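You operate a simulated robot arm through the tools that you are given. There is no shell and no other tool.

You are at the controls of a simulated two-armed robot. One attempt, no reset.

Task
Wind three turns of thread tape on the brass nipple and crate it.
Fine: use the tape winder; stand the nipple in the small grey crate; carry the crate with both hands to the middle of the side table. Set down upright: brass nipple.
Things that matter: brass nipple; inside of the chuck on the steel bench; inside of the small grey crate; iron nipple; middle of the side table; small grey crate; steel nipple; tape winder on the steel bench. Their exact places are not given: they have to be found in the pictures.

It is judged by the outcome, as a careful person would: the job done as asked, and still so three seconds after it is handed in. It fails if anything else is knocked over, pushed out of place, dropped, spilled or broken.

Robot
Two 7-joint arms with two-finger parallel grippers on one trunk, on a base that drives. Base frame: it is fixed to the floor where the robot stands at the start and does not move with it; the origin is under the middle of the robot, x ahead of it, y to its left, z up. Readings come in mm, degrees, newtons and seconds.
The left shoulder is at the start at [39, 101, 1161], the right one opposite. With the tool pointing down near the work surface each hand reaches from about 220 to 520 mm from the robot's upright axis, wherever it stands, measured 20 degrees to its own side. Places, roughly: brass nipple [0, -3750, 1000]; inside of the chuck on the steel bench [0, -3600, 900]; inside of the small grey crate [-900, -4100, 900]; iron nipple [250, -3750, 1000]; middle of the side table [-800, -2200, 800]; small grey crate [-1000, -4000, 750]; steel nipple [0, -3750, 1000]; tape winder on the steel bench [0, -3600, 900]. Payload 2.4 kg a hand.
Tool frame (each hand has its own): the origin (TCP) lies between the finger pads and is the grasp point; the fingertips stand 24 mm ahead of it; z points along the fingers, y is the line along which they close. Largest opening 68 mm; finger width 17, thickness 10; the body of the gripper, 40 by 70 mm, starts 41 mm behind the TCP.
Orientation is that of the tool frame in the base frame, as [roll, pitch, yaw] about the fixed x, y, z axes, in that order (R = Rz(yaw) Ry(pitch) Rx(roll)). With the fingers straight down and closing along the base's y, the tool's x points along the base's -x, its y along +y and its z along -z.

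Tools
- The arms move only by the tool servo_tool. It takes "left_rows", "right_rows" or both (then of equal length, played together; a hand with none holds still); each is a list of rows, each a list of 3 entries, a list of its own where there are three numbers: the turn, a rotation vector about the tool's x, y, z in units of 8 degrees (1.0 is 8 degrees), then the shift along the tool's x, y, z in units of 40 mm (1.0 is 40 mm), then the finger opening in mm, from 0 to 68. In form: [[[rx, ry, rz], [x, y, z], fingers], ...]. A call has 1 to 20 rows; each row shifts and turns the commanded pose from where the row before left it, along the tool's axes as they then stand. A call with a number of a shift or a turn outside -1 to 1 is refused whole. A row lasts 0.2 s, in which the tool goes at most 50 mm and 8.6 degrees; a call with a longer step from one row to the next is refused whole, and so is a gripper value outside its range. A pose out of reach is approached as far as the arm can. The call stops where the force on the tool passes 40 N (or 10 N more than at its start, if that is more) or the arm is blocked; 0.2 s more then pass. The fingers move at their own pace (about 72 mm/s each) and stop on an object; they squeeze with about 37 N. The grip force told is the motor's: it shows also when the fingers shut on nothing. Time passes only in rows, and 0.2 s behind the last, so rows that do not move let the fingers close. It gives the time, the measured TCP pose, the force on the tool (base axes), the opening and the grip force at its end, in the units of the frame above (readings bear some noise), with the torque about the TCP (base axes, N m) and any sound that the robot's microphone picked up.
- Cameras (640 x 400 px; columns grow to the right, rows downward): "scene" is now at [121.2, -16, 1318.8]; the picture's right is [-0.16, -0.99, 0.00], its down [-0.58, 0.10, -0.81] and it looks along [0.80, -0.13, -0.59] (base axes); focal length 249 px, centre (320, 200). "left" rides on the left gripper at [84, -11, -75] in its tool frame; the picture's right is [0.13, 0.99, 0.00], its down [-0.60, 0.08, -0.79] and it looks along [-0.79, 0.10, 0.61] (tool axes); focal length 251 px, centre (320, 200). "right" rides on the right gripper at [84, 11, -75] in its tool frame; the picture's right is [-0.13, 0.99, 0.00], its down [-0.60, -0.08, -0.79] and it looks along [-0.79, -0.10, 0.61] (tool axes); focal length 251 px, centre (320, 200).
- get_image(camera): a new picture of that camera. It takes no simulated time.
- slide_trunk(by): slides the trunk up (or, below 0, down) by that many mm; the arms and the scene camera ride with it, the base frame stays. It gives what a move gives, with no picture.
- steer(legs): drives the robot by 1 to 6 legs, each [ahead, left, turn to the left] in mm, mm and degrees, along the robot's own axes; the way and the turn of a leg run together, so that a leg with both is an arc; at most 1500 mm and 180 degrees a leg. The arms and the cameras ride along, it lands a little off, and it stops where it bumps. It gives what a move gives.
- aim_head(pan, tilt): turns the head with the scene camera to pan (to the left, within 86 degrees either way) and tilt (down, from -29 to 69), counted from straight ahead of the robot. It gives what a move gives.
- pixel_to_xyz(camera, pixels): for up to 12 pixels [column, row] of the newest picture of that camera ("zoom" is the newest enlarged one), the place [x, y, z] in the base frame of the surface seen there, good to about 3 mm. It takes no simulated time.
- zoom(camera, box): a new picture of the part [left, top, right, bottom] of that camera's present view, enlarged. It takes no simulated time.
- hand_in(): hands the job in; it is judged then, once.

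Unless the task says otherwise, let go and move clear before handing in.

The tools are called after "Request:" by a JSON object that holds its "method" and its "body". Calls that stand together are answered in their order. servo_tool: Moves the arms, as the interface text tells. Its arguments: {"type":"object","properties":{"left_rows":{"type":"array"},"right_rows":{"type":"array"}},"required":[]} The other tools are called the same way: slide_trunk (by) slides the trunk up or down; steer (legs) drives the base; aim_head (pan, tilt) turns the head that bears the scene camera; get_image (camera) takes a picture; pixel_to_xyz (camera, pixels) gives the place of the surface under pixels of a picture; zoom (camera, box) takes an enlarged picture of a part of a camera's view; hand_in () hands the job in.

At the start:

```text
t: 0.0
left_tool_pos: [423.4, 158.9, 1093.1]
left_tcp_rot: [-179.9, 0.0, 179.9]
left_ft_force: [-0.5, -0.2, 0.6]
left_wrist_torque: [-0.01, -0.02, -0.02]
left_grip_width: 68.1
left_gripper_force: 0.1
right_tool_pos: [403.5, -204.8, 1126.5]
right_tcp_rot: [179.9, -0.1, -180.0]
right_ft_force: [0.2, 0.8, -0.2]
right_wrist_torque: [0.02, -0.01, -0.04]
right_grip_width: 68.0
right_gripper_force: 0.1
trunk travel left (down, up): [-375.0, 475.0]
robot x, y, heading: [-2.0, 3.3, -0.1]
head pan, tilt: [-9.3, 36.3]
```

scene: 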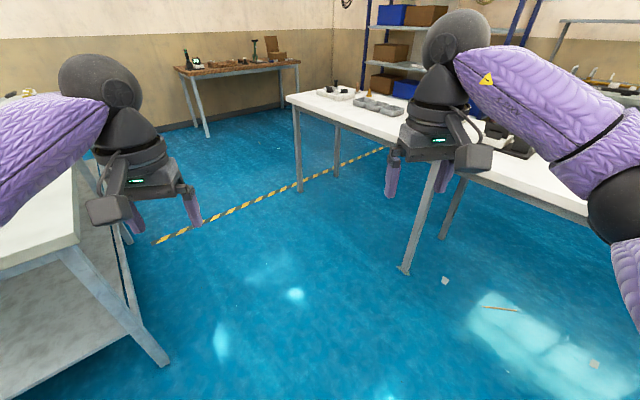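
right: 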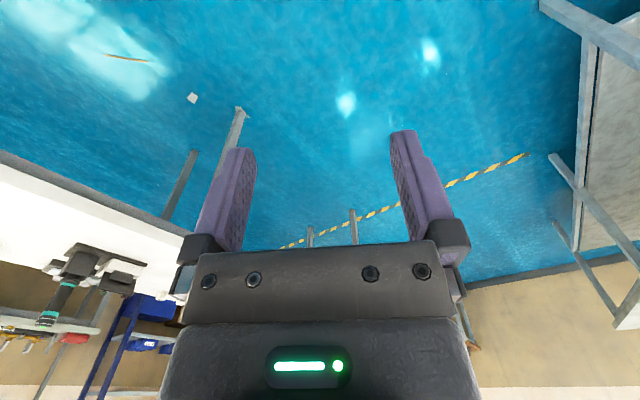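
left: 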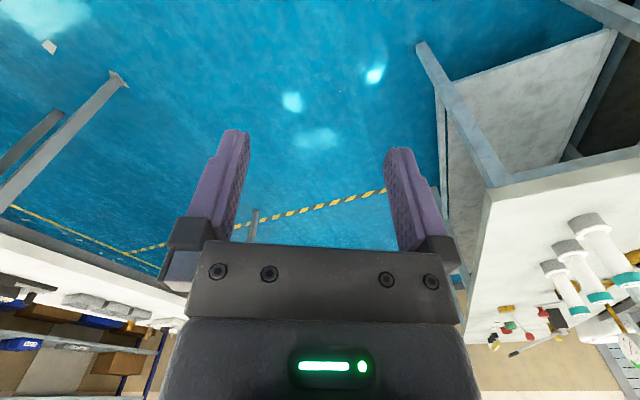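

The first picture shows tables ahead and to the sides; the work places are some 3.7 m to my right (−y), out of view. I'll turn the head right to look for them.

Request:
{"method": "aim_head", "body": {"pan": -86, "tilt": 15}}

Request:
{"method": "get_image", "body": {"camera": "scene"}}

```text
t: 1.5
left_tool_pos: [422.1, 158.8, 1092.1]
left_tcp_rot: [-180.0, 0.0, 180.0]
left_ft_force: [-0.5, 0.2, 0.1]
left_wrist_torque: [-0.01, 0.01, -0.01]
left_grip_width: 67.7
left_gripper_force: 0.1
right_tool_pos: [403.6, -203.2, 1127.2]
right_tcp_rot: [180.0, 0.0, 179.9]
right_ft_force: [-0.6, 1.2, -1.2]
right_wrist_torque: [0.03, -0.01, 0.0]
right_grip_width: 67.8
right_gripper_force: 0.1
trunk travel left (down, up): [-375.0, 475.0]
robot x, y, heading: [0.4, 1.4, -0.0]
head pan, tilt: [-85.9, 15.0]
```

```text
taken
```

scene: 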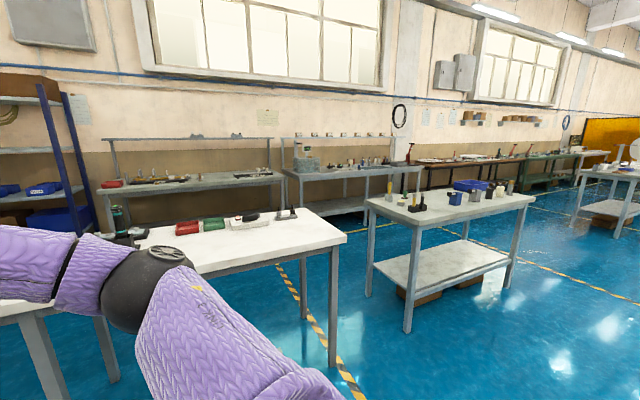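

There are many benches along the far wall. I'll measure several points and zoom in on the ones near column 300–400.

Request:
{"method": "pixel_to_xyz", "body": {"camera": "scene", "pixels": [[200, 182], [330, 172], [400, 165], [306, 163], [450, 215], [260, 235], [435, 160], [520, 155], [355, 370], [420, 400], [350, 205], [600, 175]]}}

Request:
{"method": "zoom", "body": {"camera": "scene", "box": [260, 110, 420, 210]}}

Request:
{"method": "zoom", "body": {"camera": "scene", "box": [380, 110, 540, 210]}}

Request:
{"method": "zoom", "body": {"camera": "scene", "box": [100, 120, 300, 245]}}

```text
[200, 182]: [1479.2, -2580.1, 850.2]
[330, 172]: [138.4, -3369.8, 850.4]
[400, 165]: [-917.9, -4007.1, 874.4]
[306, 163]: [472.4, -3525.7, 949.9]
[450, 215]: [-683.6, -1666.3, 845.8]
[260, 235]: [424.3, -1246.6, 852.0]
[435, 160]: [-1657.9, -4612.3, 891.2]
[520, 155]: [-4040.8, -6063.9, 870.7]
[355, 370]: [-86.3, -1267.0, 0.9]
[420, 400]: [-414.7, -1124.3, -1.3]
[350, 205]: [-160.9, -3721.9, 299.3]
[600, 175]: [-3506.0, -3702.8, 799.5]
```

```text
4.00 times, centred on (340, 160) of scene
```

zoom: 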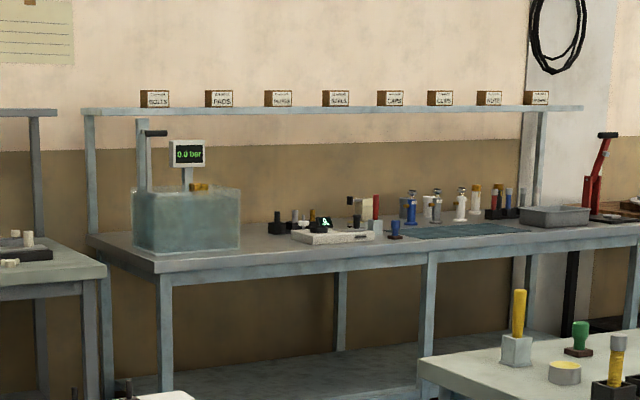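

```text
4.00 times, centred on (460, 160) of scene
```

zoom: 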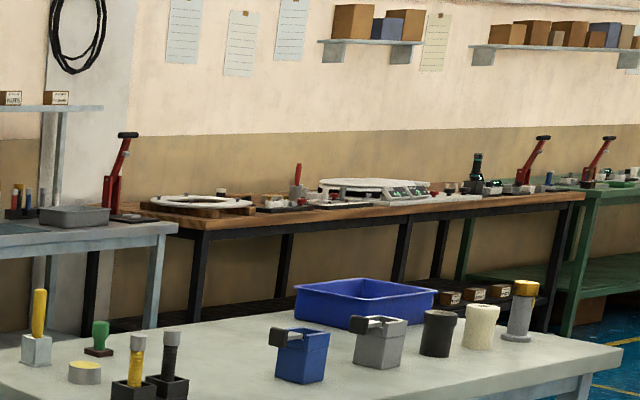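

```text
3.20 times, centred on (200, 182) of scene
```

zoom: 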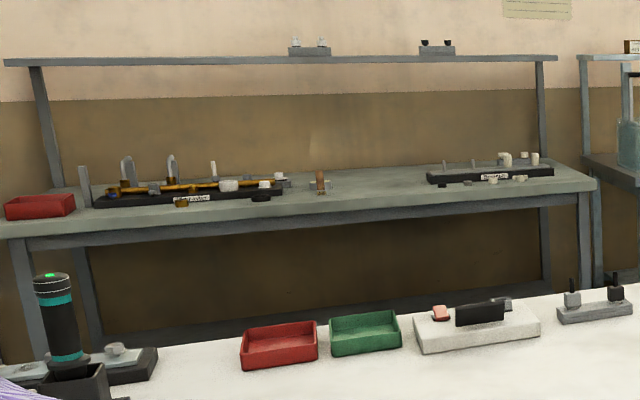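

The grey steel bench (columns 290–420) runs slanted about 30°, with the grey crate near (−918, −4007). I'll measure table corners and floor to plan the drive.

Request:
{"method": "pixel_to_xyz", "body": {"camera": "scene", "pixels": [[343, 236], [332, 362], [303, 316], [285, 212], [368, 200], [412, 225], [534, 200], [408, 330], [371, 295], [508, 285], [302, 178], [418, 168]]}}

Request:
{"method": "pixel_to_xyz", "body": {"camera": "scene", "pixels": [[388, 189], [399, 199], [413, 207], [424, 206], [455, 190], [455, 198], [474, 196], [490, 194], [499, 190], [509, 187], [470, 185], [387, 203]]}}

Request:
{"method": "zoom", "body": {"camera": "scene", "box": [320, 145, 430, 215]}}

Request:
{"method": "zoom", "body": {"camera": "scene", "box": [360, 160, 540, 272]}}

```text
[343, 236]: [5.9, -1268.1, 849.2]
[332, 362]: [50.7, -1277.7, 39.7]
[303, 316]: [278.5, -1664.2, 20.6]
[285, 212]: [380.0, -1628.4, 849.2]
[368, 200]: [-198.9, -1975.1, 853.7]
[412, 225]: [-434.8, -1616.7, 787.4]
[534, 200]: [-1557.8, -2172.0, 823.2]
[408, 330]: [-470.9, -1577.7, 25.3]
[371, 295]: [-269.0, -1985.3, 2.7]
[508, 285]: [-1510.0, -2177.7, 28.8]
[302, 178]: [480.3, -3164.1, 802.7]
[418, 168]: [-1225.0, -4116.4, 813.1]
```

```text
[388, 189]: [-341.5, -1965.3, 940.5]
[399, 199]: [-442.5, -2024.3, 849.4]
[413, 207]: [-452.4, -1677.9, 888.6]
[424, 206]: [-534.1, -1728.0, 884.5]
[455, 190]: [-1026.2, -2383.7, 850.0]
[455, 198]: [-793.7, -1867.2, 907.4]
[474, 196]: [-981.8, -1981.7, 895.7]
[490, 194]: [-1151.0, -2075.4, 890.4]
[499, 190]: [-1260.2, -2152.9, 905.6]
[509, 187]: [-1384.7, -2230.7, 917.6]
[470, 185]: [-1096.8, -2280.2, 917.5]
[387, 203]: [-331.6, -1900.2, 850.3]
```

```text
5.71 times, centred on (375, 180) of scene
```

zoom: 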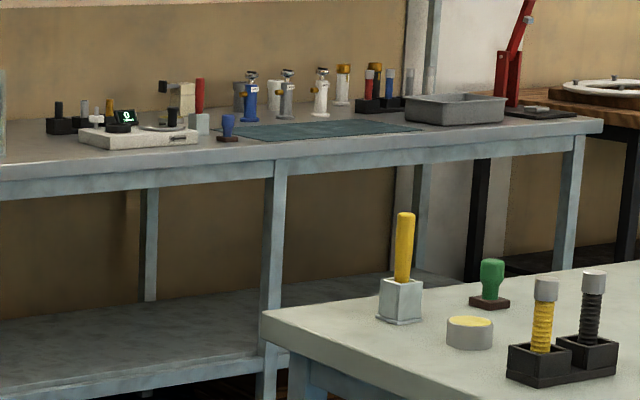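

```text
3.56 times, centred on (450, 216) of scene
```

zoom: 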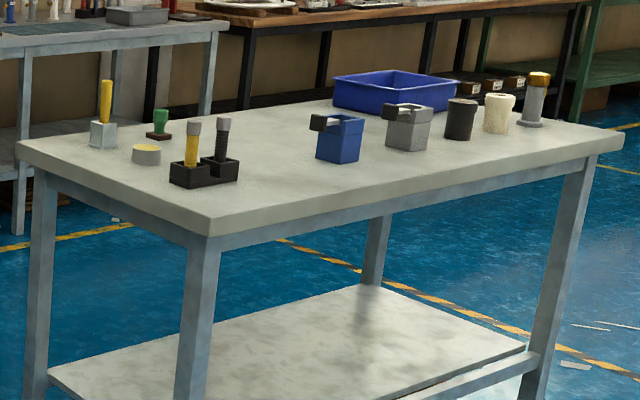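

The side table lies slanted with corners near (−199, −1975), (−435, −1617) and (−1558, −2172); the corridor to the bench is about 1.37 m wide and free to enter around the table's far right end. I'll check around the robot before driving.

Request:
{"method": "aim_head", "body": {"pan": 60, "tilt": 35}}

Request:
{"method": "get_image", "body": {"camera": "scene"}}

Request:
{"method": "pixel_to_xyz", "body": {"camera": "scene", "pixels": [[100, 350], [320, 350], [500, 350], [320, 200], [600, 200], [200, 250], [450, 250], [50, 200]]}}

Request:
{"method": "aim_head", "body": {"pan": -86, "tilt": 45}}

Request:
{"method": "get_image", "body": {"camera": "scene"}}

```text
t: 3.8
left_tool_pos: [422.3, 157.9, 1092.4]
left_tcp_rot: [-180.0, 0.0, -180.0]
left_ft_force: [0.0, 0.2, 0.6]
left_wrist_torque: [0.02, -0.02, -0.01]
left_grip_width: 67.9
left_gripper_force: 0.1
right_tool_pos: [404.6, -203.7, 1124.8]
right_tcp_rot: [179.9, 0.0, 179.9]
right_ft_force: [0.1, 0.3, 0.7]
right_wrist_torque: [-0.02, -0.01, -0.04]
right_grip_width: 67.8
right_gripper_force: 0.2
trunk travel left (down, up): [-375.0, 475.0]
robot x, y, heading: [0.2, 2.0, -0.0]
head pan, tilt: [60.0, 35.0]
```

```text
taken
```

scene: 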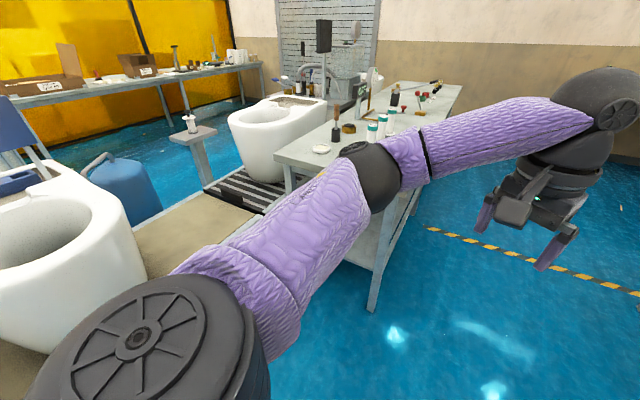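

```text
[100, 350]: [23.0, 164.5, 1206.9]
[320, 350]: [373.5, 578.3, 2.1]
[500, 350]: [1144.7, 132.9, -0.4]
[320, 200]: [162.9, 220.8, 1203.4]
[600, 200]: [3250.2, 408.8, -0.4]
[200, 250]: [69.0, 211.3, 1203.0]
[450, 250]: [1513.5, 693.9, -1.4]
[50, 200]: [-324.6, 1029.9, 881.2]
```

```text
t: 6.1
left_tool_pos: [422.2, 159.1, 1092.9]
left_tcp_rot: [180.0, 0.0, -180.0]
left_ft_force: [-0.9, 0.0, 0.6]
left_wrist_torque: [-0.01, 0.0, 0.0]
left_grip_width: 68.0
left_gripper_force: 0.0
right_tool_pos: [404.1, -204.6, 1126.8]
right_tcp_rot: [180.0, 0.0, -180.0]
right_ft_force: [-0.3, -0.1, 0.0]
right_wrist_torque: [-0.01, 0.0, 0.0]
right_grip_width: 68.1
right_gripper_force: 0.1
trunk travel left (down, up): [-375.0, 475.0]
robot x, y, heading: [2.8, 0.8, 0.1]
head pan, tilt: [-85.9, 45.0]
```

```text
taken
```

scene: 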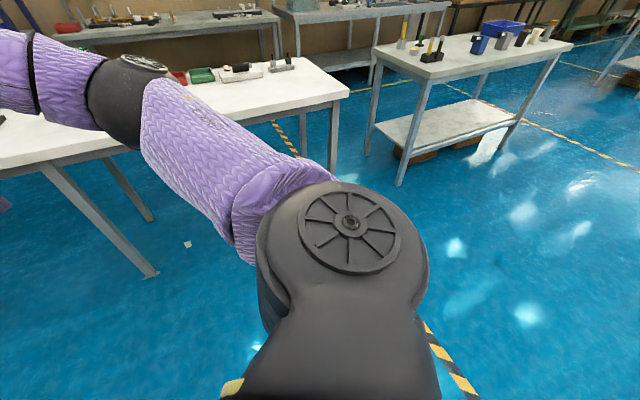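

The area to the right is open floor beyond the white table's corner (343, 236 earlier). I'll turn right 120° in place, then look along the way.

Request:
{"method": "steer", "body": {"legs": [[0, 0, -120]]}}

Request:
{"method": "aim_head", "body": {"pan": 0, "tilt": 20}}

Request:
{"method": "get_image", "body": {"camera": "scene"}}

```text
t: 11.5
left_tool_pos: [-79.0, -444.0, 1093.0]
left_tcp_rot: [179.9, -0.1, 59.4]
left_ft_force: [-0.3, -0.7, 0.7]
left_wrist_torque: [0.0, 0.0, -0.02]
left_grip_width: 68.0
left_gripper_force: 0.1
right_tool_pos: [-380.2, -243.9, 1126.7]
right_tcp_rot: [180.0, 0.0, 59.4]
right_ft_force: [1.1, -0.8, 0.5]
right_wrist_torque: [0.02, -0.03, 0.0]
right_grip_width: 67.9
right_gripper_force: 0.0
trunk travel left (down, up): [-375.0, 475.0]
robot x, y, heading: [-2.6, -1.4, -120.3]
head pan, tilt: [-85.9, 45.0]
```

```text
t: 13.1
left_tool_pos: [-78.1, -444.2, 1092.4]
left_tcp_rot: [-180.0, 0.0, 59.5]
left_ft_force: [-0.7, 0.1, -0.3]
left_wrist_torque: [0.0, -0.03, -0.03]
left_grip_width: 68.2
left_gripper_force: 0.1
right_tool_pos: [-380.8, -242.7, 1126.8]
right_tcp_rot: [180.0, 0.0, 59.5]
right_ft_force: [-0.1, 0.4, -0.1]
right_wrist_torque: [0.0, -0.02, 0.02]
right_grip_width: 68.0
right_gripper_force: 0.0
trunk travel left (down, up): [-375.0, 475.0]
robot x, y, heading: [2.7, -0.3, -120.7]
head pan, tilt: [0.0, 20.0]
```

```text
taken
```

scene: 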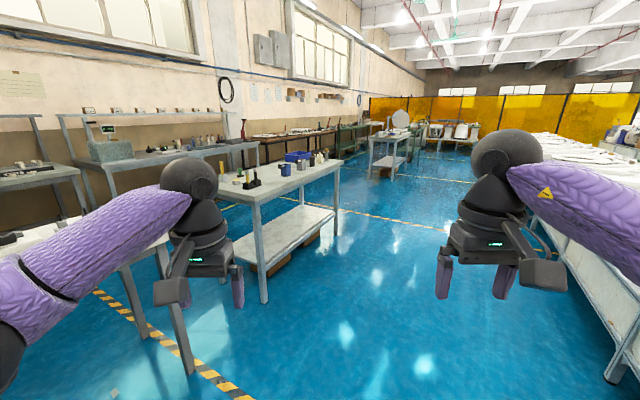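

The way ahead is open floor between the side table (left, columns 230–340) and a long row on the right. I'll measure the limits.

Request:
{"method": "pixel_to_xyz", "body": {"camera": "scene", "pixels": [[334, 235], [263, 300], [340, 162], [330, 190], [370, 175], [405, 175], [615, 375], [540, 135], [560, 250], [440, 200], [420, 130], [250, 200]]}}

```text
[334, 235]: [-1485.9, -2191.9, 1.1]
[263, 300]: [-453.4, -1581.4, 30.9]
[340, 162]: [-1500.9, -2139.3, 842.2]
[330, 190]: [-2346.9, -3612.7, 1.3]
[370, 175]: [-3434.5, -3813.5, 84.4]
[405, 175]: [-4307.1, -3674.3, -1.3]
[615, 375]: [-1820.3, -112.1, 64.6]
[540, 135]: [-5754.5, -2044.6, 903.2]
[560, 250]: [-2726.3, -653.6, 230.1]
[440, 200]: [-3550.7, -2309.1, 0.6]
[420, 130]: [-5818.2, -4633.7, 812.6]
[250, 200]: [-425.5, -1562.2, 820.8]
```

The passage is ~1.9 m wide, so I'll go round the side table's right end: ahead along −137.7° to about (−2423, −2201), then turn to face the bench.

Request:
{"method": "steer", "body": {"legs": [[0, 0, -17], [1500, 0, 0], [1770, 0, 0]]}}

Request:
{"method": "get_image", "body": {"camera": "scene"}}

```text
refused: 1770 is not a number from -1500 to 1500
```

```text
taken
```

scene: 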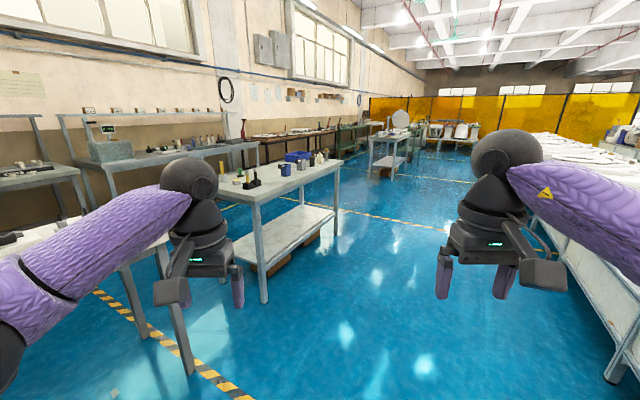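

The call was refused because a leg exceeded 1500; the picture is unchanged. I'll split the way into shorter legs.

Request:
{"method": "steer", "body": {"legs": [[0, 0, -17], [1400, 0, 0], [1400, 0, 0], [470, 0, 0], [0, 0, 76.7]]}}

Request:
{"method": "get_image", "body": {"camera": "scene"}}

```text
t: 33.4
left_tool_pos: [-2101.0, -2489.0, 1092.5]
left_tcp_rot: [179.9, 0.0, 118.0]
left_ft_force: [-0.1, -0.4, -0.5]
left_wrist_torque: [0.01, 0.0, 0.03]
left_grip_width: 67.9
left_gripper_force: 0.0
right_tool_pos: [-2430.8, -2642.3, 1126.9]
right_tcp_rot: [180.0, 0.1, 118.0]
right_ft_force: [0.8, -0.6, 0.1]
right_wrist_torque: [0.0, 0.01, 0.03]
right_grip_width: 67.9
right_gripper_force: 0.0
trunk travel left (down, up): [-375.0, 475.0]
robot x, y, heading: [-2438.0, -2186.3, -62.1]
head pan, tilt: [0.0, 20.0]
```

```text
taken
```

scene: 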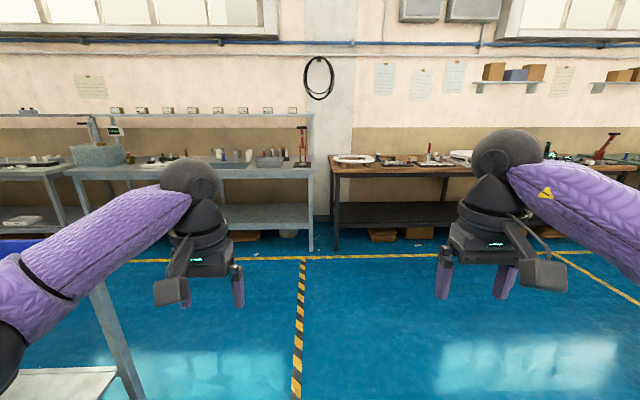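

Facing the benches now: the grey crate is at about (268,160) and the tape machine further left. I'll move ahead and measure the bench's front.

Request:
{"method": "pixel_to_xyz", "body": {"camera": "scene", "pixels": [[310, 172], [70, 173], [270, 162], [340, 172], [200, 175], [314, 248], [300, 258], [150, 290], [60, 375], [20, 245]]}}

Request:
{"method": "zoom", "body": {"camera": "scene", "box": [60, 100, 330, 270]}}

```text
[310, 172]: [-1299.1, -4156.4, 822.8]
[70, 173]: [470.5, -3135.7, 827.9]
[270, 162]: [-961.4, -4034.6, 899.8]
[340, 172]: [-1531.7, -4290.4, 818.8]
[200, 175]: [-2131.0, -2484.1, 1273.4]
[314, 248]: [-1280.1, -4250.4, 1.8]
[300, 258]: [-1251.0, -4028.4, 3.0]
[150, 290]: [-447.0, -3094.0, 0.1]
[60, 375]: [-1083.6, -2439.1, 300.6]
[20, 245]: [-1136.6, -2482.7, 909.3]
```

```text
2.35 times, centred on (195, 185) of scene
```

zoom: 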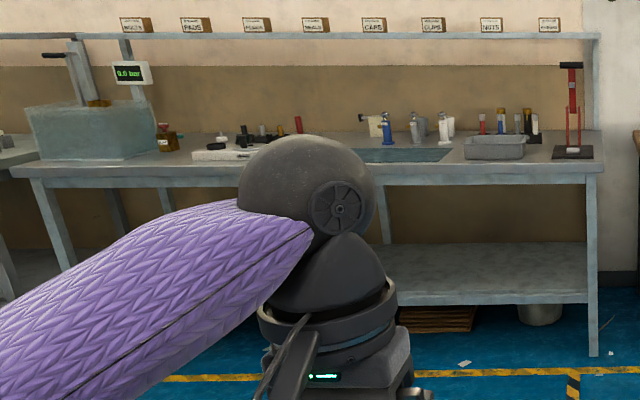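

The bench front runs at 30° (d≈−2950 in bench coordinates), so heading −60° faces it squarely. I'll square up, advance 1680 mm, then slide left toward the winder.

Request:
{"method": "steer", "body": {"legs": [[0, 0, 2.1], [840, 0, 0], [830, 0, 0], [0, 1150, 0]]}}

Request:
{"method": "aim_head", "body": {"pan": 0, "tilt": 30}}

Request:
{"method": "get_image", "body": {"camera": "scene"}}

```text
t: 47.7
left_tool_pos: [-250.9, -3342.7, 1092.2]
left_tcp_rot: [180.0, 0.0, 119.9]
left_ft_force: [0.4, -0.2, 0.1]
left_wrist_torque: [0.01, -0.01, -0.03]
left_grip_width: 67.8
left_gripper_force: 0.1
right_tool_pos: [-574.8, -3506.6, 1125.7]
right_tcp_rot: [180.0, 0.0, 119.9]
right_ft_force: [0.4, -0.2, -0.6]
right_wrist_torque: [-0.01, 0.0, 0.01]
right_grip_width: 68.0
right_gripper_force: 0.1
trunk travel left (down, up): [-375.0, 475.0]
robot x, y, heading: [-597.2, -3057.1, -59.9]
head pan, tilt: [0.0, 20.0]
```

```text
t: 48.5
left_tool_pos: [-250.0, -3343.3, 1091.8]
left_tcp_rot: [180.0, 0.1, 119.9]
left_ft_force: [0.3, -0.3, -0.2]
left_wrist_torque: [-0.03, 0.0, 0.04]
left_grip_width: 68.1
left_gripper_force: 0.0
right_tool_pos: [-575.5, -3506.9, 1127.0]
right_tcp_rot: [-180.0, 0.0, 119.9]
right_ft_force: [0.5, -0.5, 0.3]
right_wrist_torque: [0.0, -0.04, -0.01]
right_grip_width: 67.9
right_gripper_force: 0.1
trunk travel left (down, up): [-375.0, 475.0]
robot x, y, heading: [-597.1, -3054.7, -60.0]
head pan, tilt: [0.0, 30.0]
```

```text
taken
```

scene: 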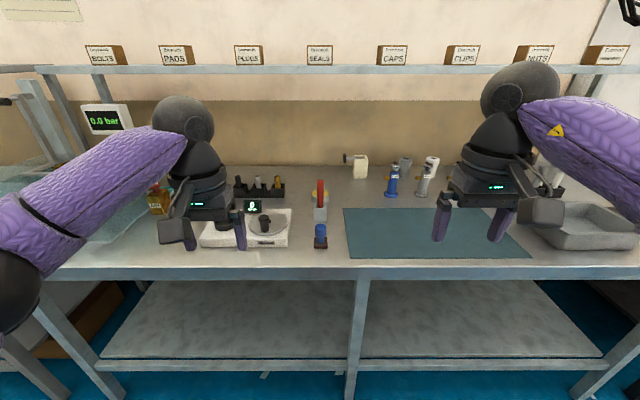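

The tape winder is the white block at about (250,227) with the nipple rack behind it at (258,187); the grey crate is at right (590,230). I'll zoom.

Request:
{"method": "zoom", "body": {"camera": "scene", "box": [190, 160, 350, 260]}}

Request:
{"method": "pixel_to_xyz", "body": {"camera": "zoom", "pixels": [[200, 85], [282, 85], [346, 85], [200, 130], [360, 140], [70, 330], [380, 340], [300, 245], [250, 190], [300, 285], [520, 320], [520, 200]]}}

Request:
{"method": "zoom", "body": {"camera": "scene", "box": [480, 140, 640, 270]}}

```text
4.00 times, centred on (270, 210) of scene
```

zoom: 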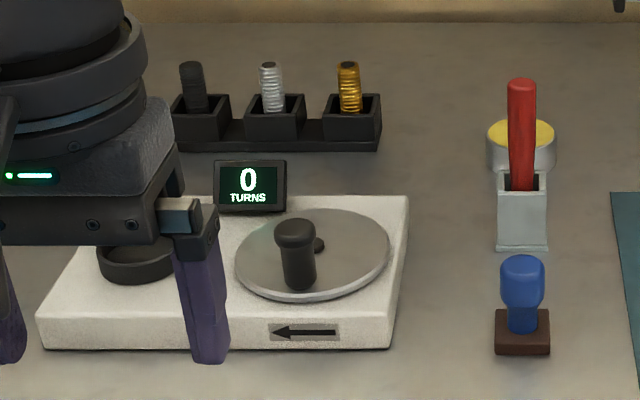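

```text
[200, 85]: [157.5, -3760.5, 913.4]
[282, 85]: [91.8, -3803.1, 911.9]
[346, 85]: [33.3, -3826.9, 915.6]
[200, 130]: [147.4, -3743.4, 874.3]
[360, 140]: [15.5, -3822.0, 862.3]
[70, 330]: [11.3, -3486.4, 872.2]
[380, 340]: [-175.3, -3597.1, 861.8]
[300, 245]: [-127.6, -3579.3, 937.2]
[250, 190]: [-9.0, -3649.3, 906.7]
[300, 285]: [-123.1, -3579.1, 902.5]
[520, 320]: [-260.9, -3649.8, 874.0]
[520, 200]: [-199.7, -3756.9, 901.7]
```

```text
3.08 times, centred on (560, 205) of scene
```

zoom: 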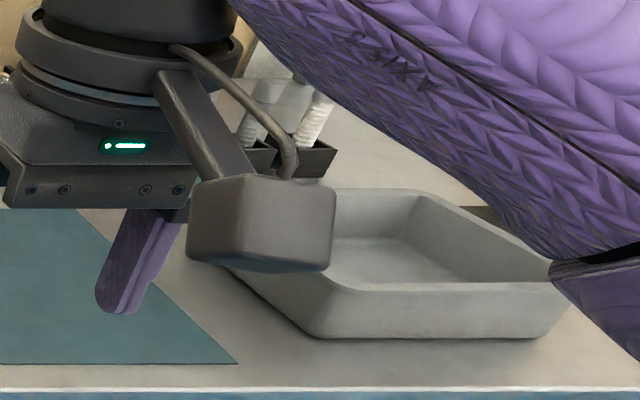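

The brass nipple is the rightmost of three in the rack, about (33,−3827), roughly 980 mm ahead; I must drive closer. I'll look down to see the base and the bench shelf.

Request:
{"method": "pixel_to_xyz", "body": {"camera": "scene", "pixels": [[320, 72], [320, 358], [320, 268], [353, 380], [230, 100], [320, 320]]}}

Request:
{"method": "aim_head", "body": {"pan": 0, "tilt": 69}}

Request:
{"method": "get_image", "body": {"camera": "scene"}}

```text
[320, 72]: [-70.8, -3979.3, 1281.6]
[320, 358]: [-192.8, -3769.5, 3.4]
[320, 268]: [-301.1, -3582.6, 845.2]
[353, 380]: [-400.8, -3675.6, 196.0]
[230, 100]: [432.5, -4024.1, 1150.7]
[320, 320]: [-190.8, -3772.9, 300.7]
```

```text
t: 49.5
left_tool_pos: [-251.3, -3344.3, 1093.2]
left_tcp_rot: [-180.0, 0.0, 119.9]
left_ft_force: [0.5, 0.0, -0.1]
left_wrist_torque: [-0.01, 0.03, -0.01]
left_grip_width: 68.0
left_gripper_force: 0.1
right_tool_pos: [-573.8, -3506.7, 1126.5]
right_tcp_rot: [-180.0, 0.0, 120.0]
right_ft_force: [-0.1, -0.4, -0.1]
right_wrist_torque: [-0.01, 0.01, 0.03]
right_grip_width: 67.9
right_gripper_force: 0.1
trunk travel left (down, up): [-375.0, 475.0]
robot x, y, heading: [-601.1, -3054.4, -60.1]
head pan, tilt: [0.0, 68.8]
```

```text
taken
```

scene: 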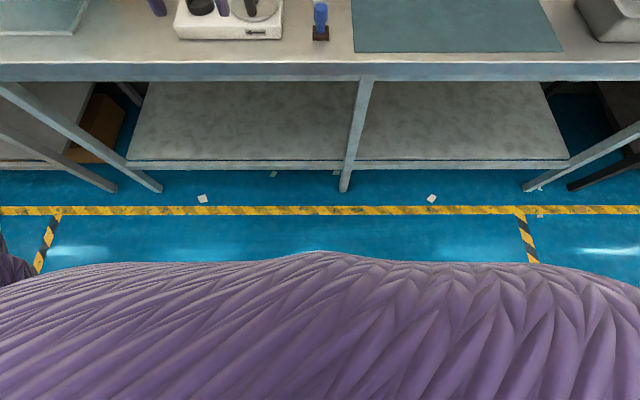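

Looking down I see the robot's purple torso (row 255 on) and the bench shelf and legs. I'll measure my own body against the bench edge.

Request:
{"method": "pixel_to_xyz", "body": {"camera": "scene", "pixels": [[320, 258], [320, 300], [320, 360], [320, 395], [200, 280], [440, 280], [320, 75], [340, 185], [320, 165], [320, 235]]}}

```text
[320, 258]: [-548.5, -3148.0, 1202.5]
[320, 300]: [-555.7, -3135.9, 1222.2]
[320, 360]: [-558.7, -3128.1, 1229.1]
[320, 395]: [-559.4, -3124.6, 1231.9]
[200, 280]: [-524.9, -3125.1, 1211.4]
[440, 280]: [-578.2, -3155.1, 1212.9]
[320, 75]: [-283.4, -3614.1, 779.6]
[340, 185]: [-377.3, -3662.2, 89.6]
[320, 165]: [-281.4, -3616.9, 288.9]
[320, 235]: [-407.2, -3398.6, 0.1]
```

The torso stands only ~107 mm ahead of the axis, and the bench edge is ~600 mm ahead. I'll advance 280 mm, then look.

Request:
{"method": "steer", "body": {"legs": [[280, 0, 0]]}}

Request:
{"method": "aim_head", "body": {"pan": 0, "tilt": 50}}

Request:
{"method": "get_image", "body": {"camera": "scene"}}

```text
t: 51.5
left_tool_pos: [-111.3, -3587.1, 1091.2]
left_tcp_rot: [-180.0, -0.2, 119.8]
left_ft_force: [-0.3, -0.1, -0.4]
left_wrist_torque: [0.04, 0.0, 0.02]
left_grip_width: 68.3
left_gripper_force: 0.0
right_tool_pos: [-435.4, -3750.0, 1126.2]
right_tcp_rot: [180.0, 0.1, 119.9]
right_ft_force: [0.3, -0.4, -0.9]
right_wrist_torque: [0.0, 0.01, 0.01]
right_grip_width: 68.2
right_gripper_force: 0.1
trunk travel left (down, up): [-375.0, 475.0]
robot x, y, heading: [-456.2, -3296.0, -59.9]
head pan, tilt: [0.0, 68.8]
```

```text
t: 52.3
left_tool_pos: [-111.6, -3586.9, 1092.0]
left_tcp_rot: [-180.0, 0.0, 119.9]
left_ft_force: [0.4, 0.4, 0.9]
left_wrist_torque: [0.0, -0.01, 0.03]
left_grip_width: 67.9
left_gripper_force: 0.1
right_tool_pos: [-435.5, -3749.2, 1125.8]
right_tcp_rot: [180.0, -0.1, 119.9]
right_ft_force: [0.7, -1.1, -0.2]
right_wrist_torque: [0.0, -0.01, -0.01]
right_grip_width: 67.8
right_gripper_force: 0.0
trunk travel left (down, up): [-375.0, 475.0]
robot x, y, heading: [-459.8, -3297.9, -59.8]
head pan, tilt: [0.0, 50.0]
```

```text
taken
```

scene: 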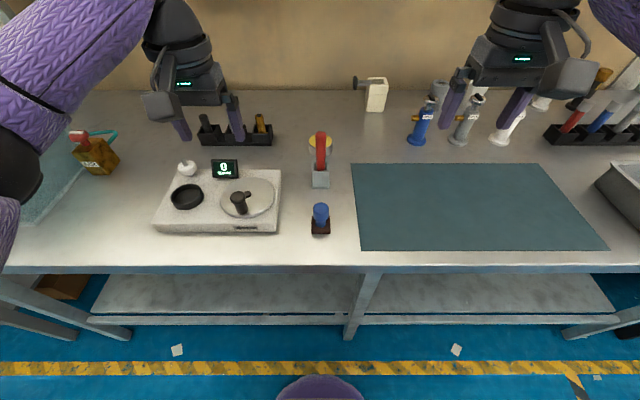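

No bump; now 324 mm from the bench edge. The winder shows the black chuck at (187,197), crank disc at (247,197), and the rack at (236,135). I'll zoom and measure them.

Request:
{"method": "zoom", "body": {"camera": "scene", "box": [140, 90, 300, 240]}}

Request:
{"method": "pixel_to_xyz", "body": {"camera": "scene", "pixels": [[155, 228], [278, 230], [170, 172], [281, 171], [247, 197], [239, 197], [187, 197], [270, 190], [203, 120], [262, 120], [187, 167], [224, 168]]}}

Request:
{"method": "zoom", "body": {"camera": "left", "box": [0, 0, 640, 400]}}

```text
2.67 times, centred on (220, 165) of scene
```

zoom: 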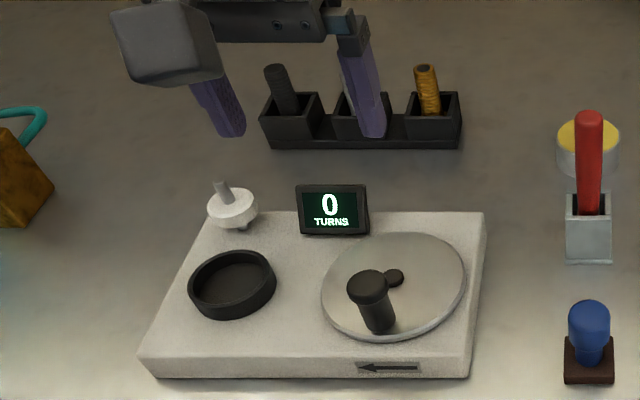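

```text
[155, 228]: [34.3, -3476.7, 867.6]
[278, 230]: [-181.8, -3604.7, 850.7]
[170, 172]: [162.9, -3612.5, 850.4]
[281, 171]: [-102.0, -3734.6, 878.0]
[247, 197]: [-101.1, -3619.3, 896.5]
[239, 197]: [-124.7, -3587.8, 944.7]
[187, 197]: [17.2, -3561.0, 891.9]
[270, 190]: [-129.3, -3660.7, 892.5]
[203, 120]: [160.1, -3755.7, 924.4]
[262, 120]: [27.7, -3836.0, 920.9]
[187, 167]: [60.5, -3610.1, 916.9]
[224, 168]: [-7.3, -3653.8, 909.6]
```

```text
1.00 times, centred on (320, 200) of left (not enlarged: the box is as wide or as high as the picture)
```

zoom: 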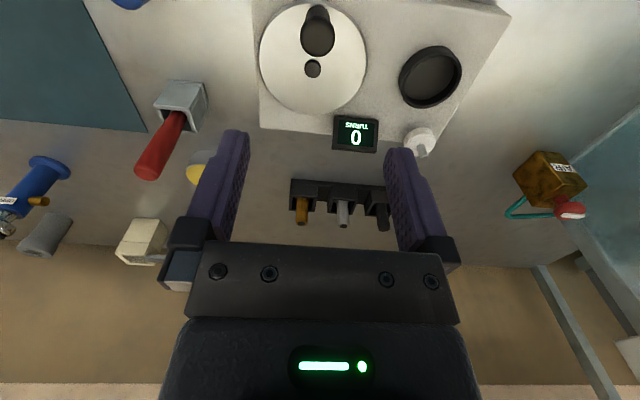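

The left wrist camera looks down on the winder: handle (317,30), disc hub (313,68), chuck (430,77), brass nipple (302,210). I'll measure these.

Request:
{"method": "get_image", "body": {"camera": "left"}}

Request:
{"method": "pixel_to_xyz", "body": {"camera": "left", "pixels": [[313, 68], [318, 40], [318, 12], [430, 75], [430, 45], [400, 80], [460, 72], [430, 108], [263, 60], [365, 60], [313, 8], [313, 115]]}}

Request:
{"method": "zoom", "body": {"camera": "left", "box": [240, 140, 440, 260]}}

Request:
{"method": "pixel_to_xyz", "body": {"camera": "zoom", "pixels": [[195, 215], [195, 245], [330, 220], [440, 225], [190, 150], [310, 140], [195, 195], [220, 265]]}}

Request:
{"method": "zoom", "body": {"camera": "left", "box": [240, 0, 500, 160]}}

```text
taken
```

left: 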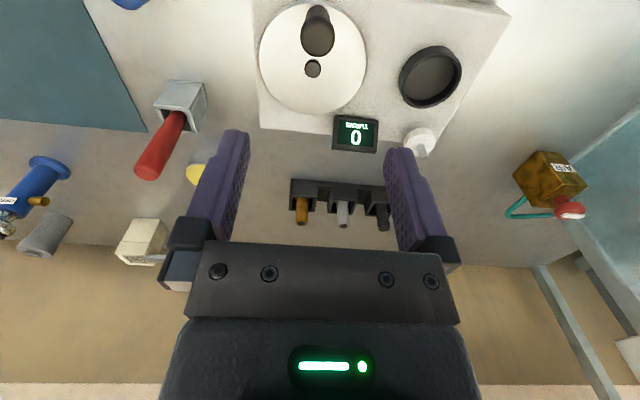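

```text
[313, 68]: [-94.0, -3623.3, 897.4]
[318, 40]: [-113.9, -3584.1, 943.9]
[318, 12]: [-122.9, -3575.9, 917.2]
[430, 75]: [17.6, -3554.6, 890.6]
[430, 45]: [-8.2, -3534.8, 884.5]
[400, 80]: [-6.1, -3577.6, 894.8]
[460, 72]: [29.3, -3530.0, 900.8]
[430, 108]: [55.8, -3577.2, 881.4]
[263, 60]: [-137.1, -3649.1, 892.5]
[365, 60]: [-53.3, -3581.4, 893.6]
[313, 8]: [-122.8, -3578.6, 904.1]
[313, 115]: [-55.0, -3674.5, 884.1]
```

```text
3.20 times, centred on (340, 200) of left
```

zoom: 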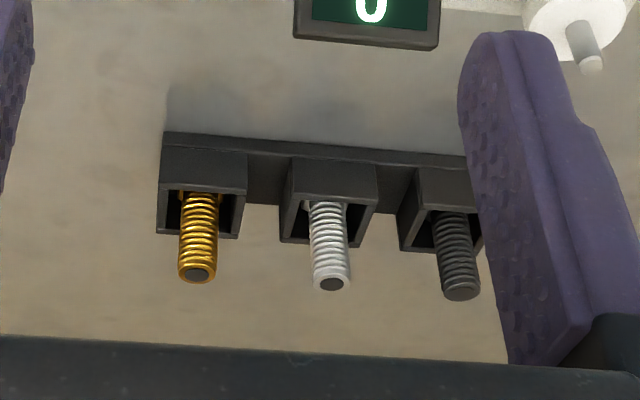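

```text
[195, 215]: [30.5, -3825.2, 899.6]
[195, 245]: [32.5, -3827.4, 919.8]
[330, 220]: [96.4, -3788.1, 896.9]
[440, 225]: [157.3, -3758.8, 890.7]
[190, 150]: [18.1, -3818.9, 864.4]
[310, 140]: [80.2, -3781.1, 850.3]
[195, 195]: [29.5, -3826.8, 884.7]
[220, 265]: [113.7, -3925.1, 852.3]
```

```text
2.46 times, centred on (370, 80) of left
```

zoom: 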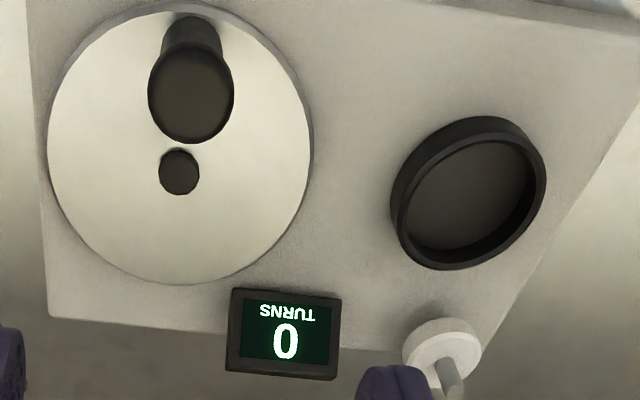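

Brass nipple axis is about (34,−3829) with top near z 928; chuck centre near (12,−3555), rim z≈898; crank hub (−95,−3620), handle top (−116,−3585,944). Before advancing I'll check the heights of the bottles near the right hand (428,103), (473,97).

Request:
{"method": "pixel_to_xyz", "body": {"camera": "scene", "pixels": [[428, 103], [474, 98], [540, 100], [440, 85], [375, 85], [600, 75], [575, 103], [320, 135], [100, 140], [320, 155]]}}

Request:
{"method": "get_image", "body": {"camera": "right"}}

```text
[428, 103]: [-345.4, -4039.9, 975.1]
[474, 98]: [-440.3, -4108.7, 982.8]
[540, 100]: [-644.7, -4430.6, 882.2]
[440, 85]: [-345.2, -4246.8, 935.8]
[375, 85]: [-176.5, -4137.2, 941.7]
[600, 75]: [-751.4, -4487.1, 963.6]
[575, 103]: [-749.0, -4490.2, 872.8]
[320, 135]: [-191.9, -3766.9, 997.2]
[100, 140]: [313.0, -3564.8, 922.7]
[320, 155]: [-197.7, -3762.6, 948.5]
```

```text
taken
```

right: 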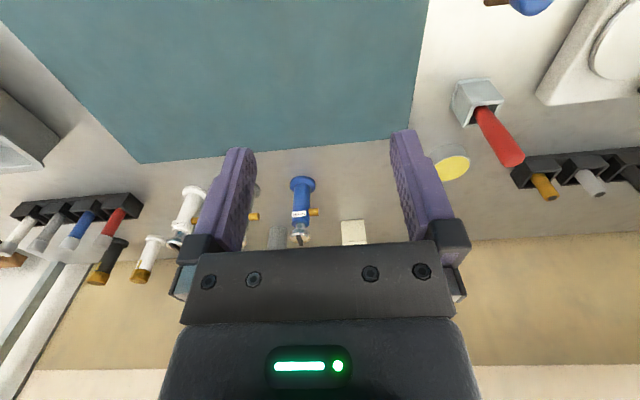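

All items stay below z≈1000, under the hands. Advancing 100 mm.

Request:
{"method": "steer", "body": {"legs": [[100, 0, 0]]}}

Request:
{"method": "aim_head", "body": {"pan": 10, "tilt": 50}}

Request:
{"method": "get_image", "body": {"camera": "scene"}}

```text
t: 53.4
left_tool_pos: [-60.6, -3674.6, 1091.4]
left_tcp_rot: [180.0, -0.2, 119.8]
left_ft_force: [0.5, 0.0, 0.2]
left_wrist_torque: [0.02, -0.01, 0.0]
left_grip_width: 68.1
left_gripper_force: 0.0
right_tool_pos: [-384.8, -3838.1, 1126.2]
right_tcp_rot: [180.0, -0.1, 119.9]
right_ft_force: [-0.1, 0.1, -1.1]
right_wrist_torque: [0.04, 0.03, 0.02]
right_grip_width: 68.1
right_gripper_force: 0.0
trunk travel left (down, up): [-375.0, 475.0]
robot x, y, heading: [-413.5, -3385.9, -60.1]
head pan, tilt: [0.0, 50.0]
```

```text
t: 54.2
left_tool_pos: [-60.6, -3674.8, 1091.1]
left_tcp_rot: [-180.0, 0.0, 119.7]
left_ft_force: [0.5, -0.3, 0.6]
left_wrist_torque: [-0.04, 0.0, -0.02]
left_grip_width: 67.7
left_gripper_force: 0.1
right_tool_pos: [-385.5, -3837.6, 1125.6]
right_tcp_rot: [-180.0, 0.0, 119.9]
right_ft_force: [-0.9, -0.3, -0.6]
right_wrist_torque: [-0.01, 0.03, 0.01]
right_grip_width: 67.7
right_gripper_force: 0.0
trunk travel left (down, up): [-375.0, 475.0]
robot x, y, heading: [-407.2, -3384.2, -60.2]
head pan, tilt: [10.0, 50.0]
```

```text
taken
```

scene: 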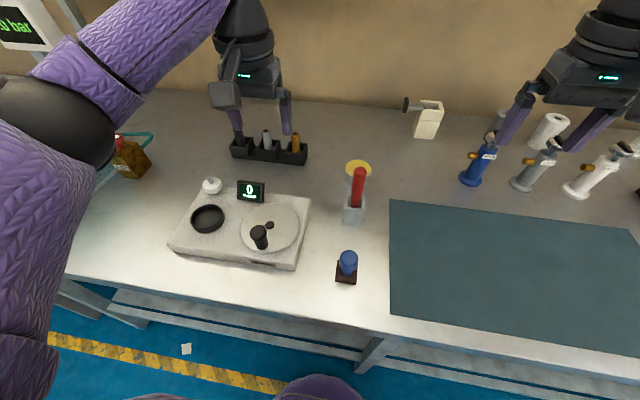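

I'm 224 mm from the bench edge with no bump. The left hand must go ~181 mm forward to the brass nipple (295,142); I'll first tilt the left tool forward 40° for longer reach.

Request:
{"method": "servo_tool", "body": {"left_rows": [[[0, -1, 0], [0, 0, 0], 50], [[0, -1, 0], [0, 0, 0], 50], [[0, -1, 0], [0, 0, 0], 50], [[0, -1, 0], [0, 0, 0], 50], [[0, -1, 0], [0, 0, 0], 50], [[0, 0, 0], [0, 0, 0], 50]]}}

Request:
{"method": "get_image", "body": {"camera": "left"}}

Request:
{"method": "get_image", "body": {"camera": "scene"}}

```text
t: 55.6
left_tool_pos: [-62.1, -3673.1, 1091.6]
left_tcp_rot: [179.9, 40.1, 119.9]
left_ft_force: [-0.5, 0.6, 0.3]
left_wrist_torque: [0.0, 0.06, 0.02]
left_grip_width: 49.9
left_gripper_force: 0.0
right_tool_pos: [-385.1, -3836.8, 1125.7]
right_tcp_rot: [-180.0, 0.0, 119.8]
right_ft_force: [0.2, 0.6, -1.0]
right_wrist_torque: [0.01, 0.02, 0.04]
right_grip_width: 68.1
right_gripper_force: 0.1
trunk travel left (down, up): [-375.0, 475.0]
robot x, y, heading: [-411.9, -3384.7, -60.2]
head pan, tilt: [10.0, 50.0]
```

```text
taken
```

left: 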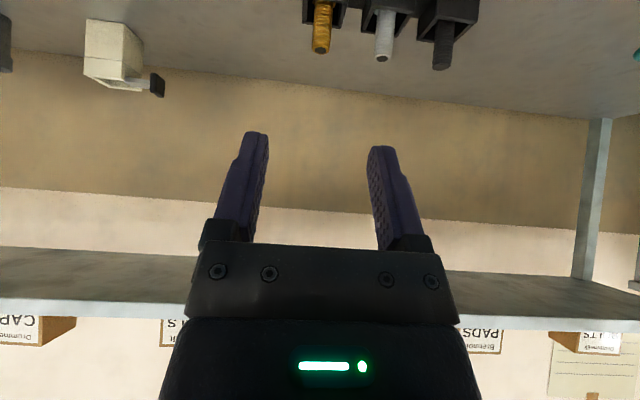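

```text
taken
```

scene: 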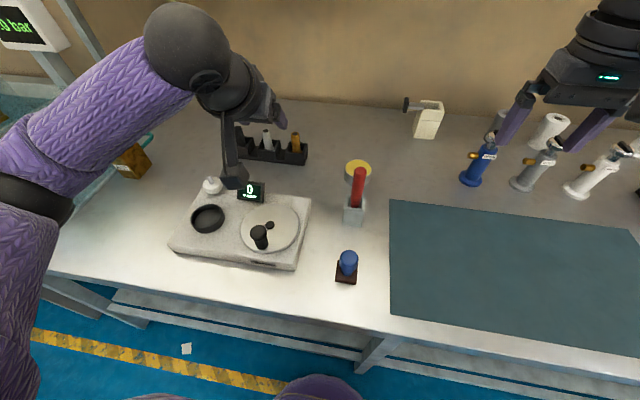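

The tilt worked (pitch 40°). The brass nipple shows at (295,142) in the scene; I'll zoom and refine its position.

Request:
{"method": "zoom", "body": {"camera": "scene", "box": [220, 110, 340, 185]}}

Request:
{"method": "pixel_to_xyz", "body": {"camera": "zoom", "pixels": [[403, 150], [397, 150], [409, 150], [403, 130], [403, 185], [405, 210], [250, 160], [450, 230], [350, 250]]}}

Request:
{"method": "zoom", "body": {"camera": "left", "box": [260, 0, 480, 100]}}

Request:
{"method": "pixel_to_xyz", "body": {"camera": "left", "pixels": [[322, 15], [322, 30], [321, 45], [384, 30], [384, 50]]}}

```text
5.33 times, centred on (280, 148) of scene
```

zoom: 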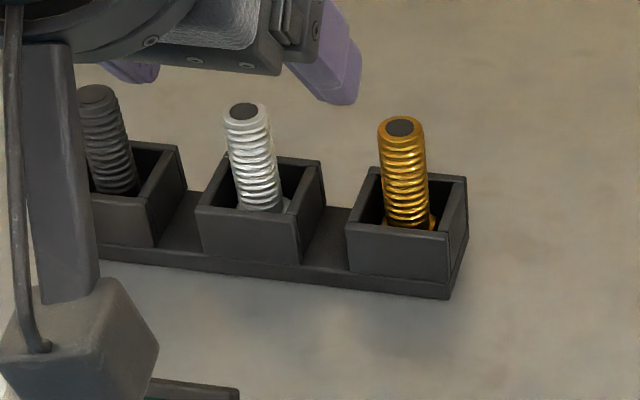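

```text
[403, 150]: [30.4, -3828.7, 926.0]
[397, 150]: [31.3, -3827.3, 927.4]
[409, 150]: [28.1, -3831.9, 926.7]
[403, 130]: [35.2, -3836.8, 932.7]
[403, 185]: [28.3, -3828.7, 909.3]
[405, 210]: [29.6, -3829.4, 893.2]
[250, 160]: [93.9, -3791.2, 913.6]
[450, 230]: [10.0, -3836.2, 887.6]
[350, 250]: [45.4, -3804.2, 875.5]
```

```text
2.91 times, centred on (370, 50) of left
```

zoom: 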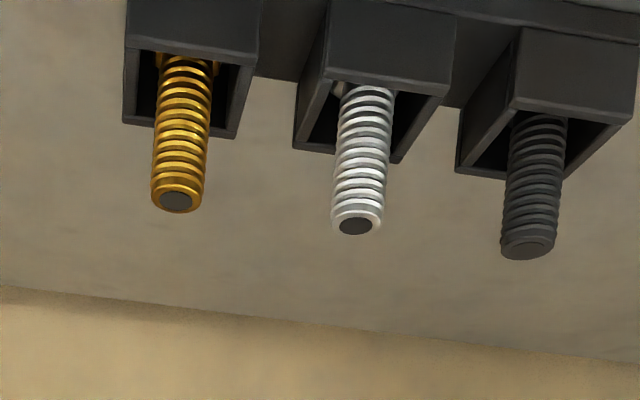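

```text
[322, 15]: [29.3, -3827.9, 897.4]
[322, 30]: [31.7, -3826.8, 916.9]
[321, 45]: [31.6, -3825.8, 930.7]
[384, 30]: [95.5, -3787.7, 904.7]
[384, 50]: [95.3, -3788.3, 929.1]
```

The nipple has a collar at its base and a ~17 mm threaded stem; axis ≈ (35,−3836), top z≈932. I'll bring the tilted left hand to ~50 mm above it.

Request:
{"method": "servo_tool", "body": {"left_rows": [[[0, 0, 0], [-0.234, 0.008, 0.645], 50], [[0, 0, 0], [-0.234, 0.008, 0.645], 50], [[0, 0, 0], [-0.234, 0.008, 0.645], 50], [[0, 0, 0], [-0.234, 0.008, 0.645], 50], [[0, 0, 0], [-0.234, 0.008, 0.645], 50], [[0, 0, 0], [-0.234, 0.008, 0.645], 50], [[0, 0, 0], [-0.234, 0.008, 0.645], 50], [[0, 0, 0], [-0.234, 0.008, 0.645], 50], [[0, 0, 0], [0, 0, 0], 50]]}}

Request:
{"method": "get_image", "body": {"camera": "left"}}

Request:
{"method": "get_image", "body": {"camera": "scene"}}

```text
t: 57.6
left_tool_pos: [29.7, -3831.8, 980.1]
left_tcp_rot: [179.9, 40.1, 119.7]
left_ft_force: [0.0, -0.3, -0.1]
left_wrist_torque: [0.0, -0.02, 0.0]
left_grip_width: 50.0
left_gripper_force: 0.0
left hand out of reach, approached as far as the arm can: row 8
right_tool_pos: [-385.8, -3838.6, 1125.2]
right_tcp_rot: [-180.0, 0.0, 119.9]
right_ft_force: [0.0, -0.4, 0.0]
right_wrist_torque: [0.02, 0.01, 0.03]
right_grip_width: 67.9
right_gripper_force: 0.2
trunk travel left (down, up): [-375.0, 475.0]
robot x, y, heading: [-407.9, -3386.1, -59.9]
head pan, tilt: [10.0, 50.0]
```

```text
taken
```

left: 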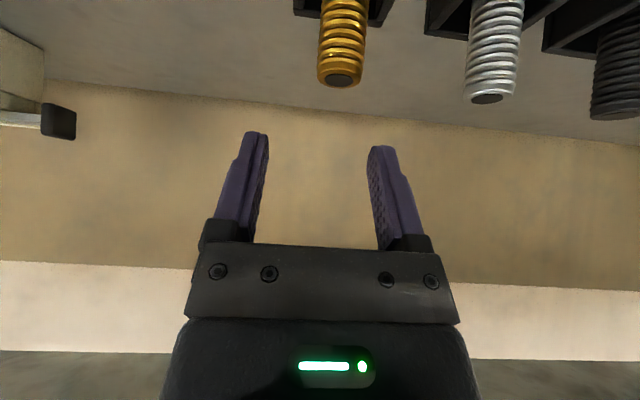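

```text
taken
```

scene: 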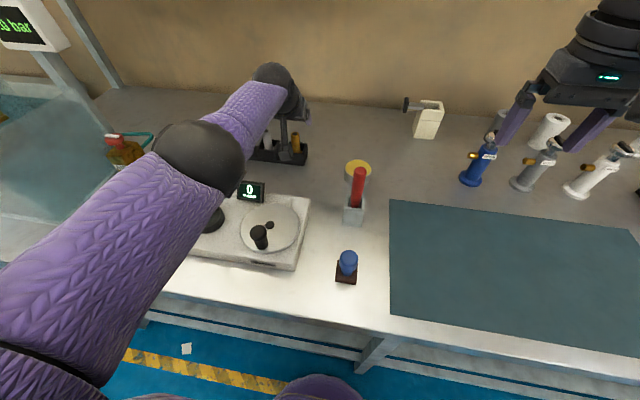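

The arm reached its limit (row 8 out of reach) with the TCP at (30,−3832,980). I'll drive 50 mm closer; the fingertips stay ~20 mm above the nipple.

Request:
{"method": "steer", "body": {"legs": [[50, 0, 0]]}}

Request:
{"method": "get_image", "body": {"camera": "left"}}

```text
t: 58.5
left_tool_pos: [55.5, -3876.5, 979.4]
left_tcp_rot: [179.9, 39.9, 119.8]
left_ft_force: [0.5, -0.7, 0.1]
left_wrist_torque: [0.01, -0.01, -0.01]
left_grip_width: 50.1
left_gripper_force: 0.0
right_tool_pos: [-360.1, -3881.9, 1125.7]
right_tcp_rot: [179.9, -0.2, 119.9]
right_ft_force: [0.6, 0.5, 0.5]
right_wrist_torque: [0.03, 0.01, 0.0]
right_grip_width: 67.8
right_gripper_force: 0.1
trunk travel left (down, up): [-375.0, 475.0]
robot x, y, heading: [-387.3, -3430.9, -60.1]
head pan, tilt: [10.0, 50.0]
```

```text
taken
```

left: 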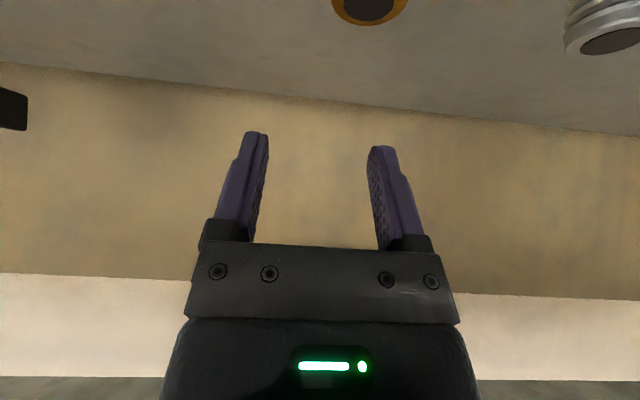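

No bump at 174 mm. The TCP (55,−3876) is now 45 mm beyond the nipple; I'll pull back 45 mm and verify alignment.

Request:
{"method": "servo_tool", "body": {"left_rows": [[[0, 0, 0], [0.43, 0.03, -0.36], 50], [[0, 0, 0], [0.43, 0.03, -0.36], 50], [[0, 0, 0], [0, 0, 0], 50]]}}

Request:
{"method": "zoom", "body": {"camera": "scene", "box": [220, 60, 380, 180]}}

Request:
{"method": "get_image", "body": {"camera": "left"}}

Request:
{"method": "get_image", "body": {"camera": "right"}}

```text
t: 59.3
left_tool_pos: [34.7, -3833.2, 980.1]
left_tcp_rot: [180.0, 39.9, 120.0]
left_ft_force: [0.3, -1.4, -0.3]
left_wrist_torque: [0.01, 0.01, 0.03]
left_grip_width: 50.1
left_gripper_force: 0.1
right_tool_pos: [-361.6, -3881.1, 1126.0]
right_tcp_rot: [180.0, 0.0, 119.9]
right_ft_force: [0.8, 0.1, 0.8]
right_wrist_torque: [0.0, 0.0, 0.0]
right_grip_width: 68.1
right_gripper_force: 0.0
trunk travel left (down, up): [-375.0, 475.0]
robot x, y, heading: [-383.4, -3433.8, -60.2]
head pan, tilt: [10.0, 50.0]
```

```text
3.33 times, centred on (300, 120) of scene
```

zoom: 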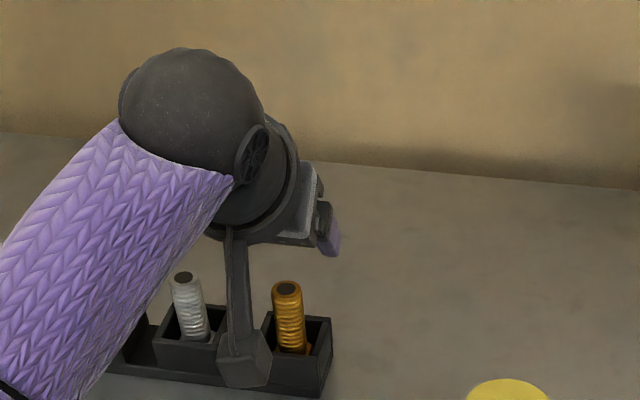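

```text
taken
```

left: 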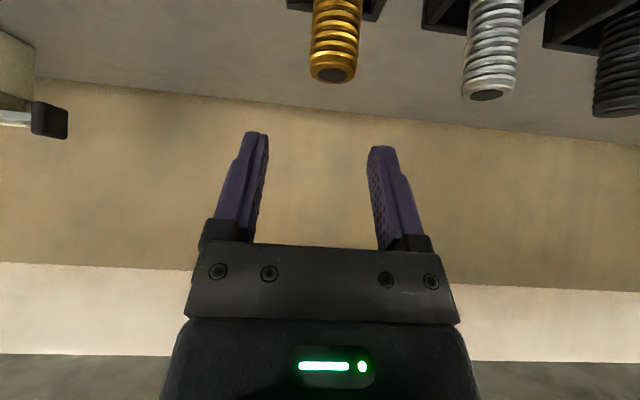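

```text
taken
```

right: 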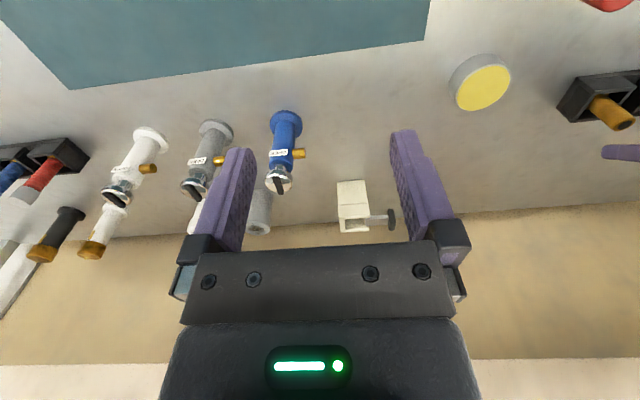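

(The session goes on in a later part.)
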